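You operate a simulated robot arm through the tools that you are given. There is no shell and no other tool. Be economical: measure what you need, move in short steps, check, and stop when the job is done.

Carry out the task below with a simulated robot arm. There is one attempt and no reset: what you move stays moved.

TASK
Press the power button to switch it off.

It is judged by the outcome, as a careful person would: the job done as asked, and still so three seconds after it is handed in. It fails if anything else is knocked over, pushed out of place, dropped, spilled or broken.

THE ROBOT
A 6-joint arm with a two-finger parallel gripper, fixed in place. Base frame: the origin is at the foot of the arm, x ahead of it, y to its left, z up; the work surface is at about z = 925. Lengths are in mm, angles in degrees, forces in N, time in s.
With the tool pointing down near the work surface it reaches from about 240 to 660 mm from the base axis. Its first joint turns from -66.0 to 66.0 degrees. Payload 2.9 kg.
Tool frame: the origin (TCP) lies between the finger pads and is the grasp point; the fingertips stand 30 mm ahead of it; z points along the fingers, y is the line along which they close. The gripper opens to 110 mm. The fingers are 20 mm wide and 10 mm thick; the gripper's body (48 by 112 mm) begins 55 mm behind the TCP.
Orientation is that of the tool frame in the base frame, as a unit quaternion [w, x, y, z]. With the fingers straight down and closing along the base's y, the tool's x points along the base's -x, its y along +y and its z along -z.

THE INTERFACE
- The arm moves only by the tool servo_tool. Its argument "increments" is one flat list of numbers, 7 for each row, row after row: the shift along the base's x, y, z in mm, then the turn, a rotation vector about the base's x, y, z in degrees, then the finger opening in mm, from 0 to 110. In form: [dx, dy, dz, rx, ry, rz, grip, dx, dy, dz, rx, ry, rz, grip, ...]. A call has 1 to 8 rows; each row shifts and turns the commanded pose from where the row before left it. A row lasts 0.2 s, in which the tool goes at most 50 mm and 8.6 degrees; a call with a longer step from one row to the next is refused whole, and so is a gripper value outside its range. A pose out of reach is approached as far as the arm can. The call stops where the force on the tool passes 40 N (or 10 N more than at its start, if that is more) or the arm is blocked; 0.2 s more then pass. The fingers move at their own pace (about 108 mm/s each) and stop on an object; they squeeze with about 41 N. The grip force told is the motor's: it shows also when the fingers shut on nothing. Time passes only in rows, and 0.2 s behind the last, so rows that do not move let the fingers close. It gives the time, the measured TCP pose, the force on the tool (base axes), the opening and the grip force at its end, in the units of the frame above (readings bear some noise), and new pictures: "show" is both (left out), scene, wrist or none.
- Cameras (640 x 400 px; columns grow to the right, rows downward): "scene" is fixed at [97.7, 455.6, 1388.8]; the picture's right is [-0.51, -0.86, 0.00], its down [-0.44, 0.26, -0.86] and it looks along [0.74, -0.44, -0.51] (base axes); focal length 325 px, centre (320, 200). "wrist" rides on the gripper at [-36, 0, -57] in the tool frame; the picture's right is [0.00, -1.00, 0.00], its down [0.97, 0.00, -0.24] and it looks along [0.24, 0.00, 0.97] (tool axes); focal length 218 px, centre (320, 200).
- point_at(camera, pixels): for up to 12 pixels [column, row] of the newest picture of that camera ("zoom" is the newest enlarged one), the place [x, y, z] in the base frame of the surface seen there, good to about 2 mm. No time passes.
- enlarge(camera, box): a new picture of the part [left, top, right, bottom] of that camera's present view, enlarged. No time passes.
- job_done(): hands the job in; it is judged then, once.

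Work in short steps. Measure before you move; look again where a grasp or a placing could have gone wrong, and mend it. You have 60 turns and 120 pictures in all, the two below and enlarged ones among them. Open the gripper and draw the arm clear of the work before you hand the job in, unless the task says otherwise; then end with one line.

The tools are called by a JSON object that holds its "api" and its "payload". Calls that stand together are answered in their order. servo_tool: Moves the arm, as the interface text tells. Its arguments: {"type":"object","properties":{"increments":{"type":"array","items":{"type":"number"}},"show":{"type":"string","enum":["both","scene","wrist","none"]}},"required":["increments"]} The other tools are called the same way: point_at (camera, pixels) gives the place of the surface under pixels of a picture; enlarge (camera, box) takes an enlarged picture of a part of a camera's view; job_done () hands the job in.

At the start:

```text
clock: 0.0
eef_pos: [298.8, 213.9, 1202.3]
tool_rot: [0.0, 0.0, 1.0, 0.0]
force: [-0.3, -0.4, 0.1]
opening: 110.1
grasp_force: 0.0
```

scene: 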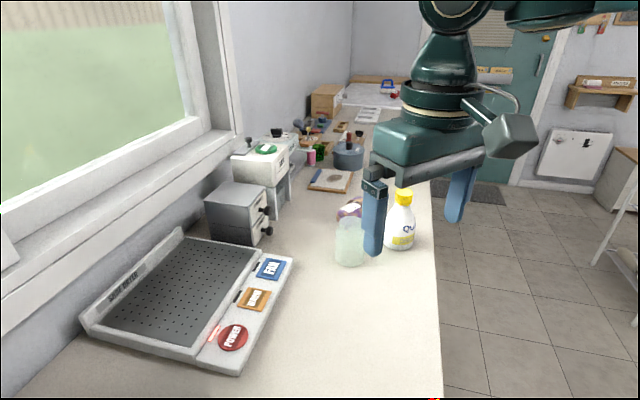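
wrist: 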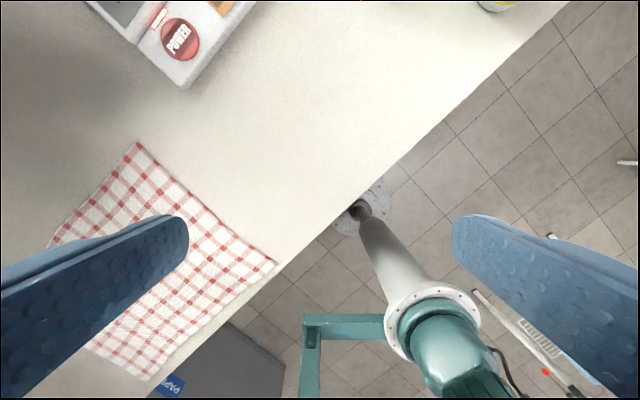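

The red POWER button is at about (233,338) in the scene picture. I'll enlarge that area and measure it.

{"api": "enlarge", "payload": {"camera": "scene", "box": [170, 240, 310, 380]}}

{"api": "point_at", "payload": {"camera": "scene", "pixels": [[233, 338], [222, 338], [246, 336], [235, 326], [230, 349], [255, 299], [270, 269], [213, 333], [235, 362], [180, 290]]}}

```text
2.86 times, centred on (240, 310) of scene
```

zoom: 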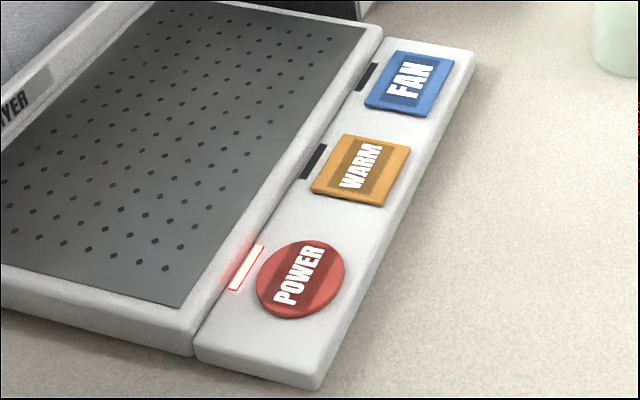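

```text
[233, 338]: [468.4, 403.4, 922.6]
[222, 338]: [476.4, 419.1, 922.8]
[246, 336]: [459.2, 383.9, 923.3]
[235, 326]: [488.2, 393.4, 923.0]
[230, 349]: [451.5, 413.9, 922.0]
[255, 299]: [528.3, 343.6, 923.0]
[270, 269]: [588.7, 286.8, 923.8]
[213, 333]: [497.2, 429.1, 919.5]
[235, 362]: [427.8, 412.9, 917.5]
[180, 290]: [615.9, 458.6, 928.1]
```

The POWER lamp is lit and the button's top is centred near (469, 402, 923). I'll close the fingers and move above it at the present height.

{"api": "point_at", "payload": {"camera": "scene", "pixels": [[60, 270], [100, 230], [130, 262], [20, 255], [60, 365]]}}

{"api": "servo_tool", "payload": {"increments": [28.3, 31.4, 0, 0, 0, 0, 0, 28.3, 31.4, 0, 0, 0, 0, 0, 28.3, 31.4, 0, 0, 0, 0, 0, 28.3, 31.4, 0, 0, 0, 0, 0, 28.3, 31.4, 0, 0, 0, 0, 0, 28.3, 31.4, 0, 0, 0, 0, 0, 0, 0, 0, 0, 0, 0, 0]}}

```text
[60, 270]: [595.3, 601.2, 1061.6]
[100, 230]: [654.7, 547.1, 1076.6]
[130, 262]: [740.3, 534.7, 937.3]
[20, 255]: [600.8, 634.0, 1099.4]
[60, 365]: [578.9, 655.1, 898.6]
```

```text
clock: 1.6
eef_pos: [452.8, 385.1, 1193.0]
tool_rot: [0.0, 0.0, 1.0, 0.0]
force: [0.5, -0.4, -0.1]
opening: 0.0
grasp_force: 37.3
out of reach, approached as far as the arm can: row 6
```

scene: 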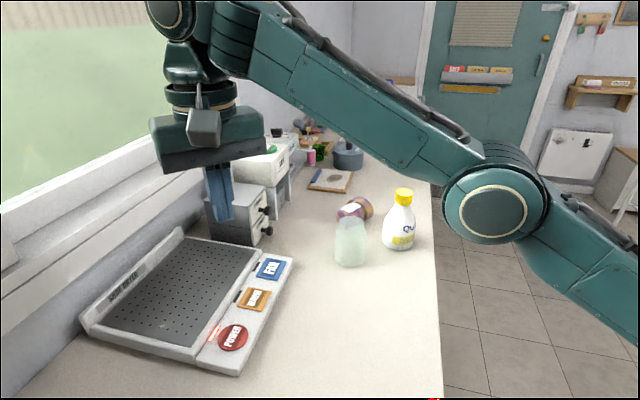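
wrist: 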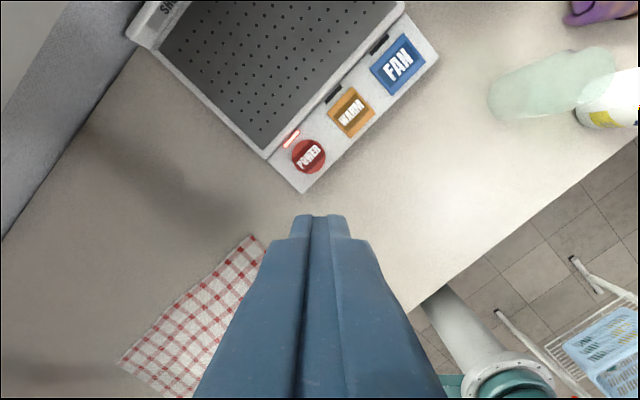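

The reach is short at this height, so I'll descend straight down, then measure the button again.

{"api": "servo_tool", "payload": {"increments": [0, 0, -45, 0, 0, 0, 0, 0, 0, -45, 0, 0, 0, 0, 0, 0, -45, 0, 0, 0, 0, 0, 0, -45, 0, 0, 0, 0, 0, 0, 0, 0, 0, 0, 0]}}

{"api": "point_at", "payload": {"camera": "wrist", "pixels": [[309, 156], [309, 139], [309, 172], [293, 156], [325, 156]]}}

```text
clock: 2.8
eef_pos: [450.0, 384.0, 1016.5]
tool_rot: [0.0, 0.0, 1.0, 0.0]
force: [1.0, -0.3, 0.3]
opening: 0.1
grasp_force: 37.9
```

scene: 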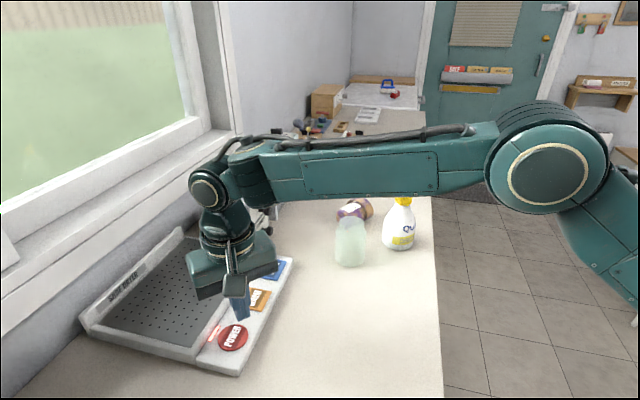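
wrist: 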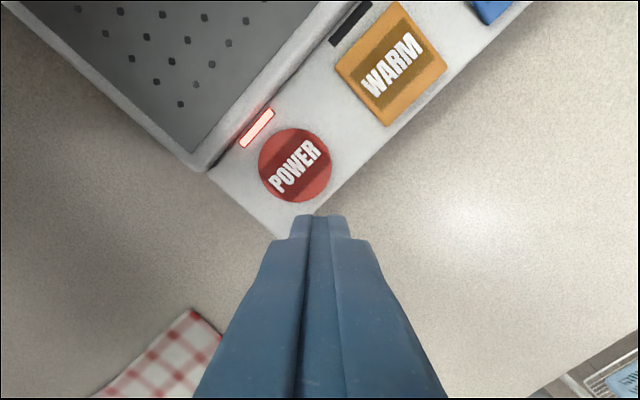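

```text
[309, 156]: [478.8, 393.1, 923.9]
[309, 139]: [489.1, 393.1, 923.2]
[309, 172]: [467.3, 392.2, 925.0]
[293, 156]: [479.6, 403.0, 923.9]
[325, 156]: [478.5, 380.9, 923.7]
```

The button is at (295,165) in the wrist picture; I'll measure its centre from there.

{"api": "point_at", "payload": {"camera": "wrist", "pixels": [[295, 165], [262, 165], [328, 165], [295, 131], [295, 199], [295, 212]]}}

```text
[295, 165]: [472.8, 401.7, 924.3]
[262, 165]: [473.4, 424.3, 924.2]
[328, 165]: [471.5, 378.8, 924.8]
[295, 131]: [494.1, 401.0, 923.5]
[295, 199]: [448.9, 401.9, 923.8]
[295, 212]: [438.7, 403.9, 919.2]
```

The button's centre is (471, 402), top at about z 924. I'll move over it and down to leave the fingertips roughly 12 mm above it.

{"api": "servo_tool", "payload": {"increments": [21, 18, 0, 0, 0, 0, 0, 0, 0, -25, 0, 0, 0, 0, 0, 0, -25, 0, 0, 0, 0, 0, 0, 0, 0, 0, 0, 0]}}

```text
clock: 3.8
eef_pos: [473.1, 401.6, 965.5]
tool_rot: [-0.001, -0.001, 1.0, 0.0]
force: [0.1, -0.4, -0.2]
opening: 0.4
grasp_force: 37.7
```

scene: 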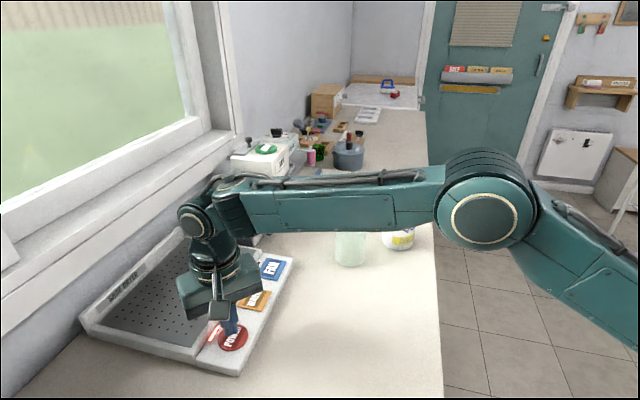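
wrist: 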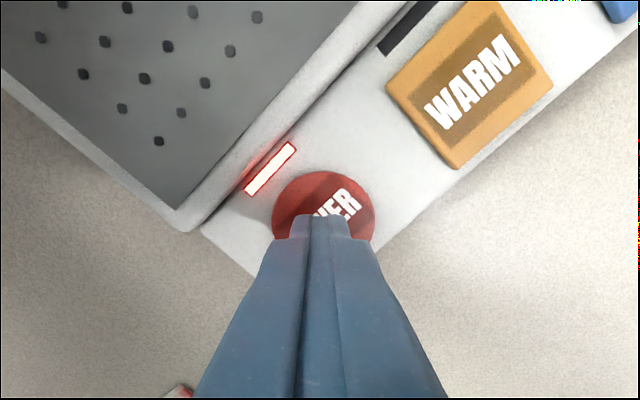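

The fingertips are over the button with the lamp still lit at (269,168). I'll press down in small steps.

{"api": "servo_tool", "payload": {"increments": [0, 0, -6, 0, 0, 0, 0, 0, 0, -4, 0, 0, 0, 0, 0, 0, -2, 0, 0, 0, 0, 0, 0, -1, 0, 0, 0, 0], "show": "wrist"}}

```text
clock: 4.8
eef_pos: [471.8, 404.4, 953.0]
tool_rot: [0.0, 0.0, 1.0, 0.0]
force: [-1.6, -0.8, 2.8]
opening: 0.1
grasp_force: 37.3
```

wrist: 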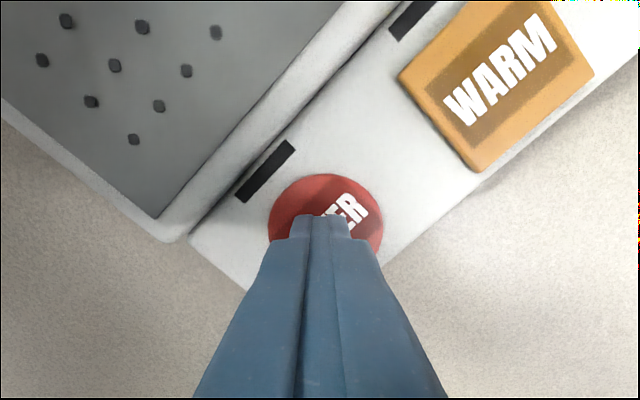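

The lamp at (265,170) has gone dark, with light contact. I'll lift straight up without pressing again and check that it stays off.

{"api": "servo_tool", "payload": {"increments": [0, 0, 15, 0, 0, 0, 0, 0, 0, 40, 0, 0, 0, 0, -20, -20, 40, 0, 0, 0, 0, -30, -30, 25, 0, 0, 0, 0, -30, -30, 25, 0, 0, 0, 60, 0, 0, 0, 0, 0, 0, 110, 0, 0, 0, 0, 0, 0, 110]}}

{"api": "enlarge", "payload": {"camera": "scene", "box": [170, 240, 310, 380]}}

```text
clock: 6.4
eef_pos: [390.6, 324.7, 1098.7]
tool_rot: [0.0, 0.001, 1.0, 0.0]
force: [0.4, -0.5, -0.4]
opening: 109.9
grasp_force: 0.1
```

scene: 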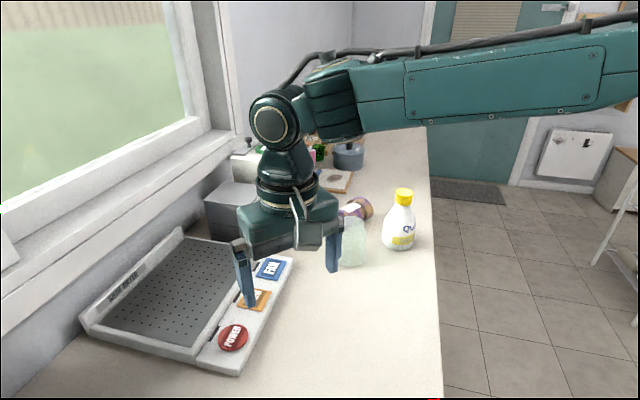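
wrist: 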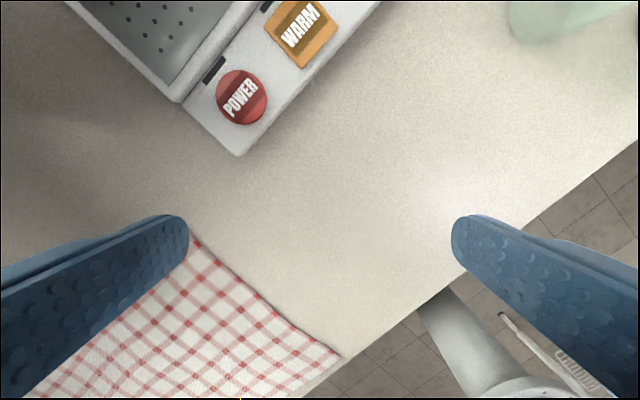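

```text
2.86 times, centred on (240, 310) of scene
```

zoom: 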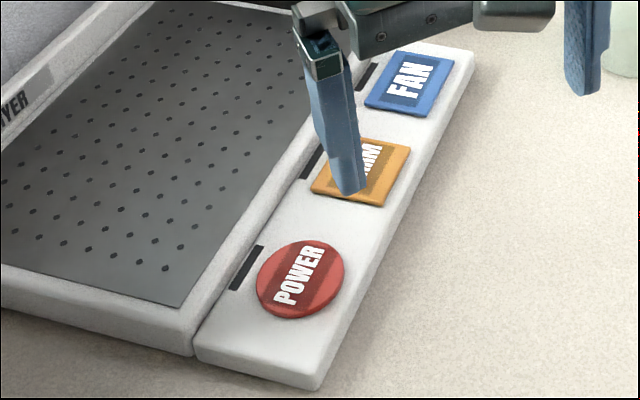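

The POWER lamp stays dark, the arm is clear, the gripper is open, and the dryer hasn't moved, so I'm handing in.

{"api": "job_done", "payload": {}}

```text
The job is handed in.
```

I pressed the POWER button once; its lamp went out and was still out when I handed the job in, and nothing else was disturbed.
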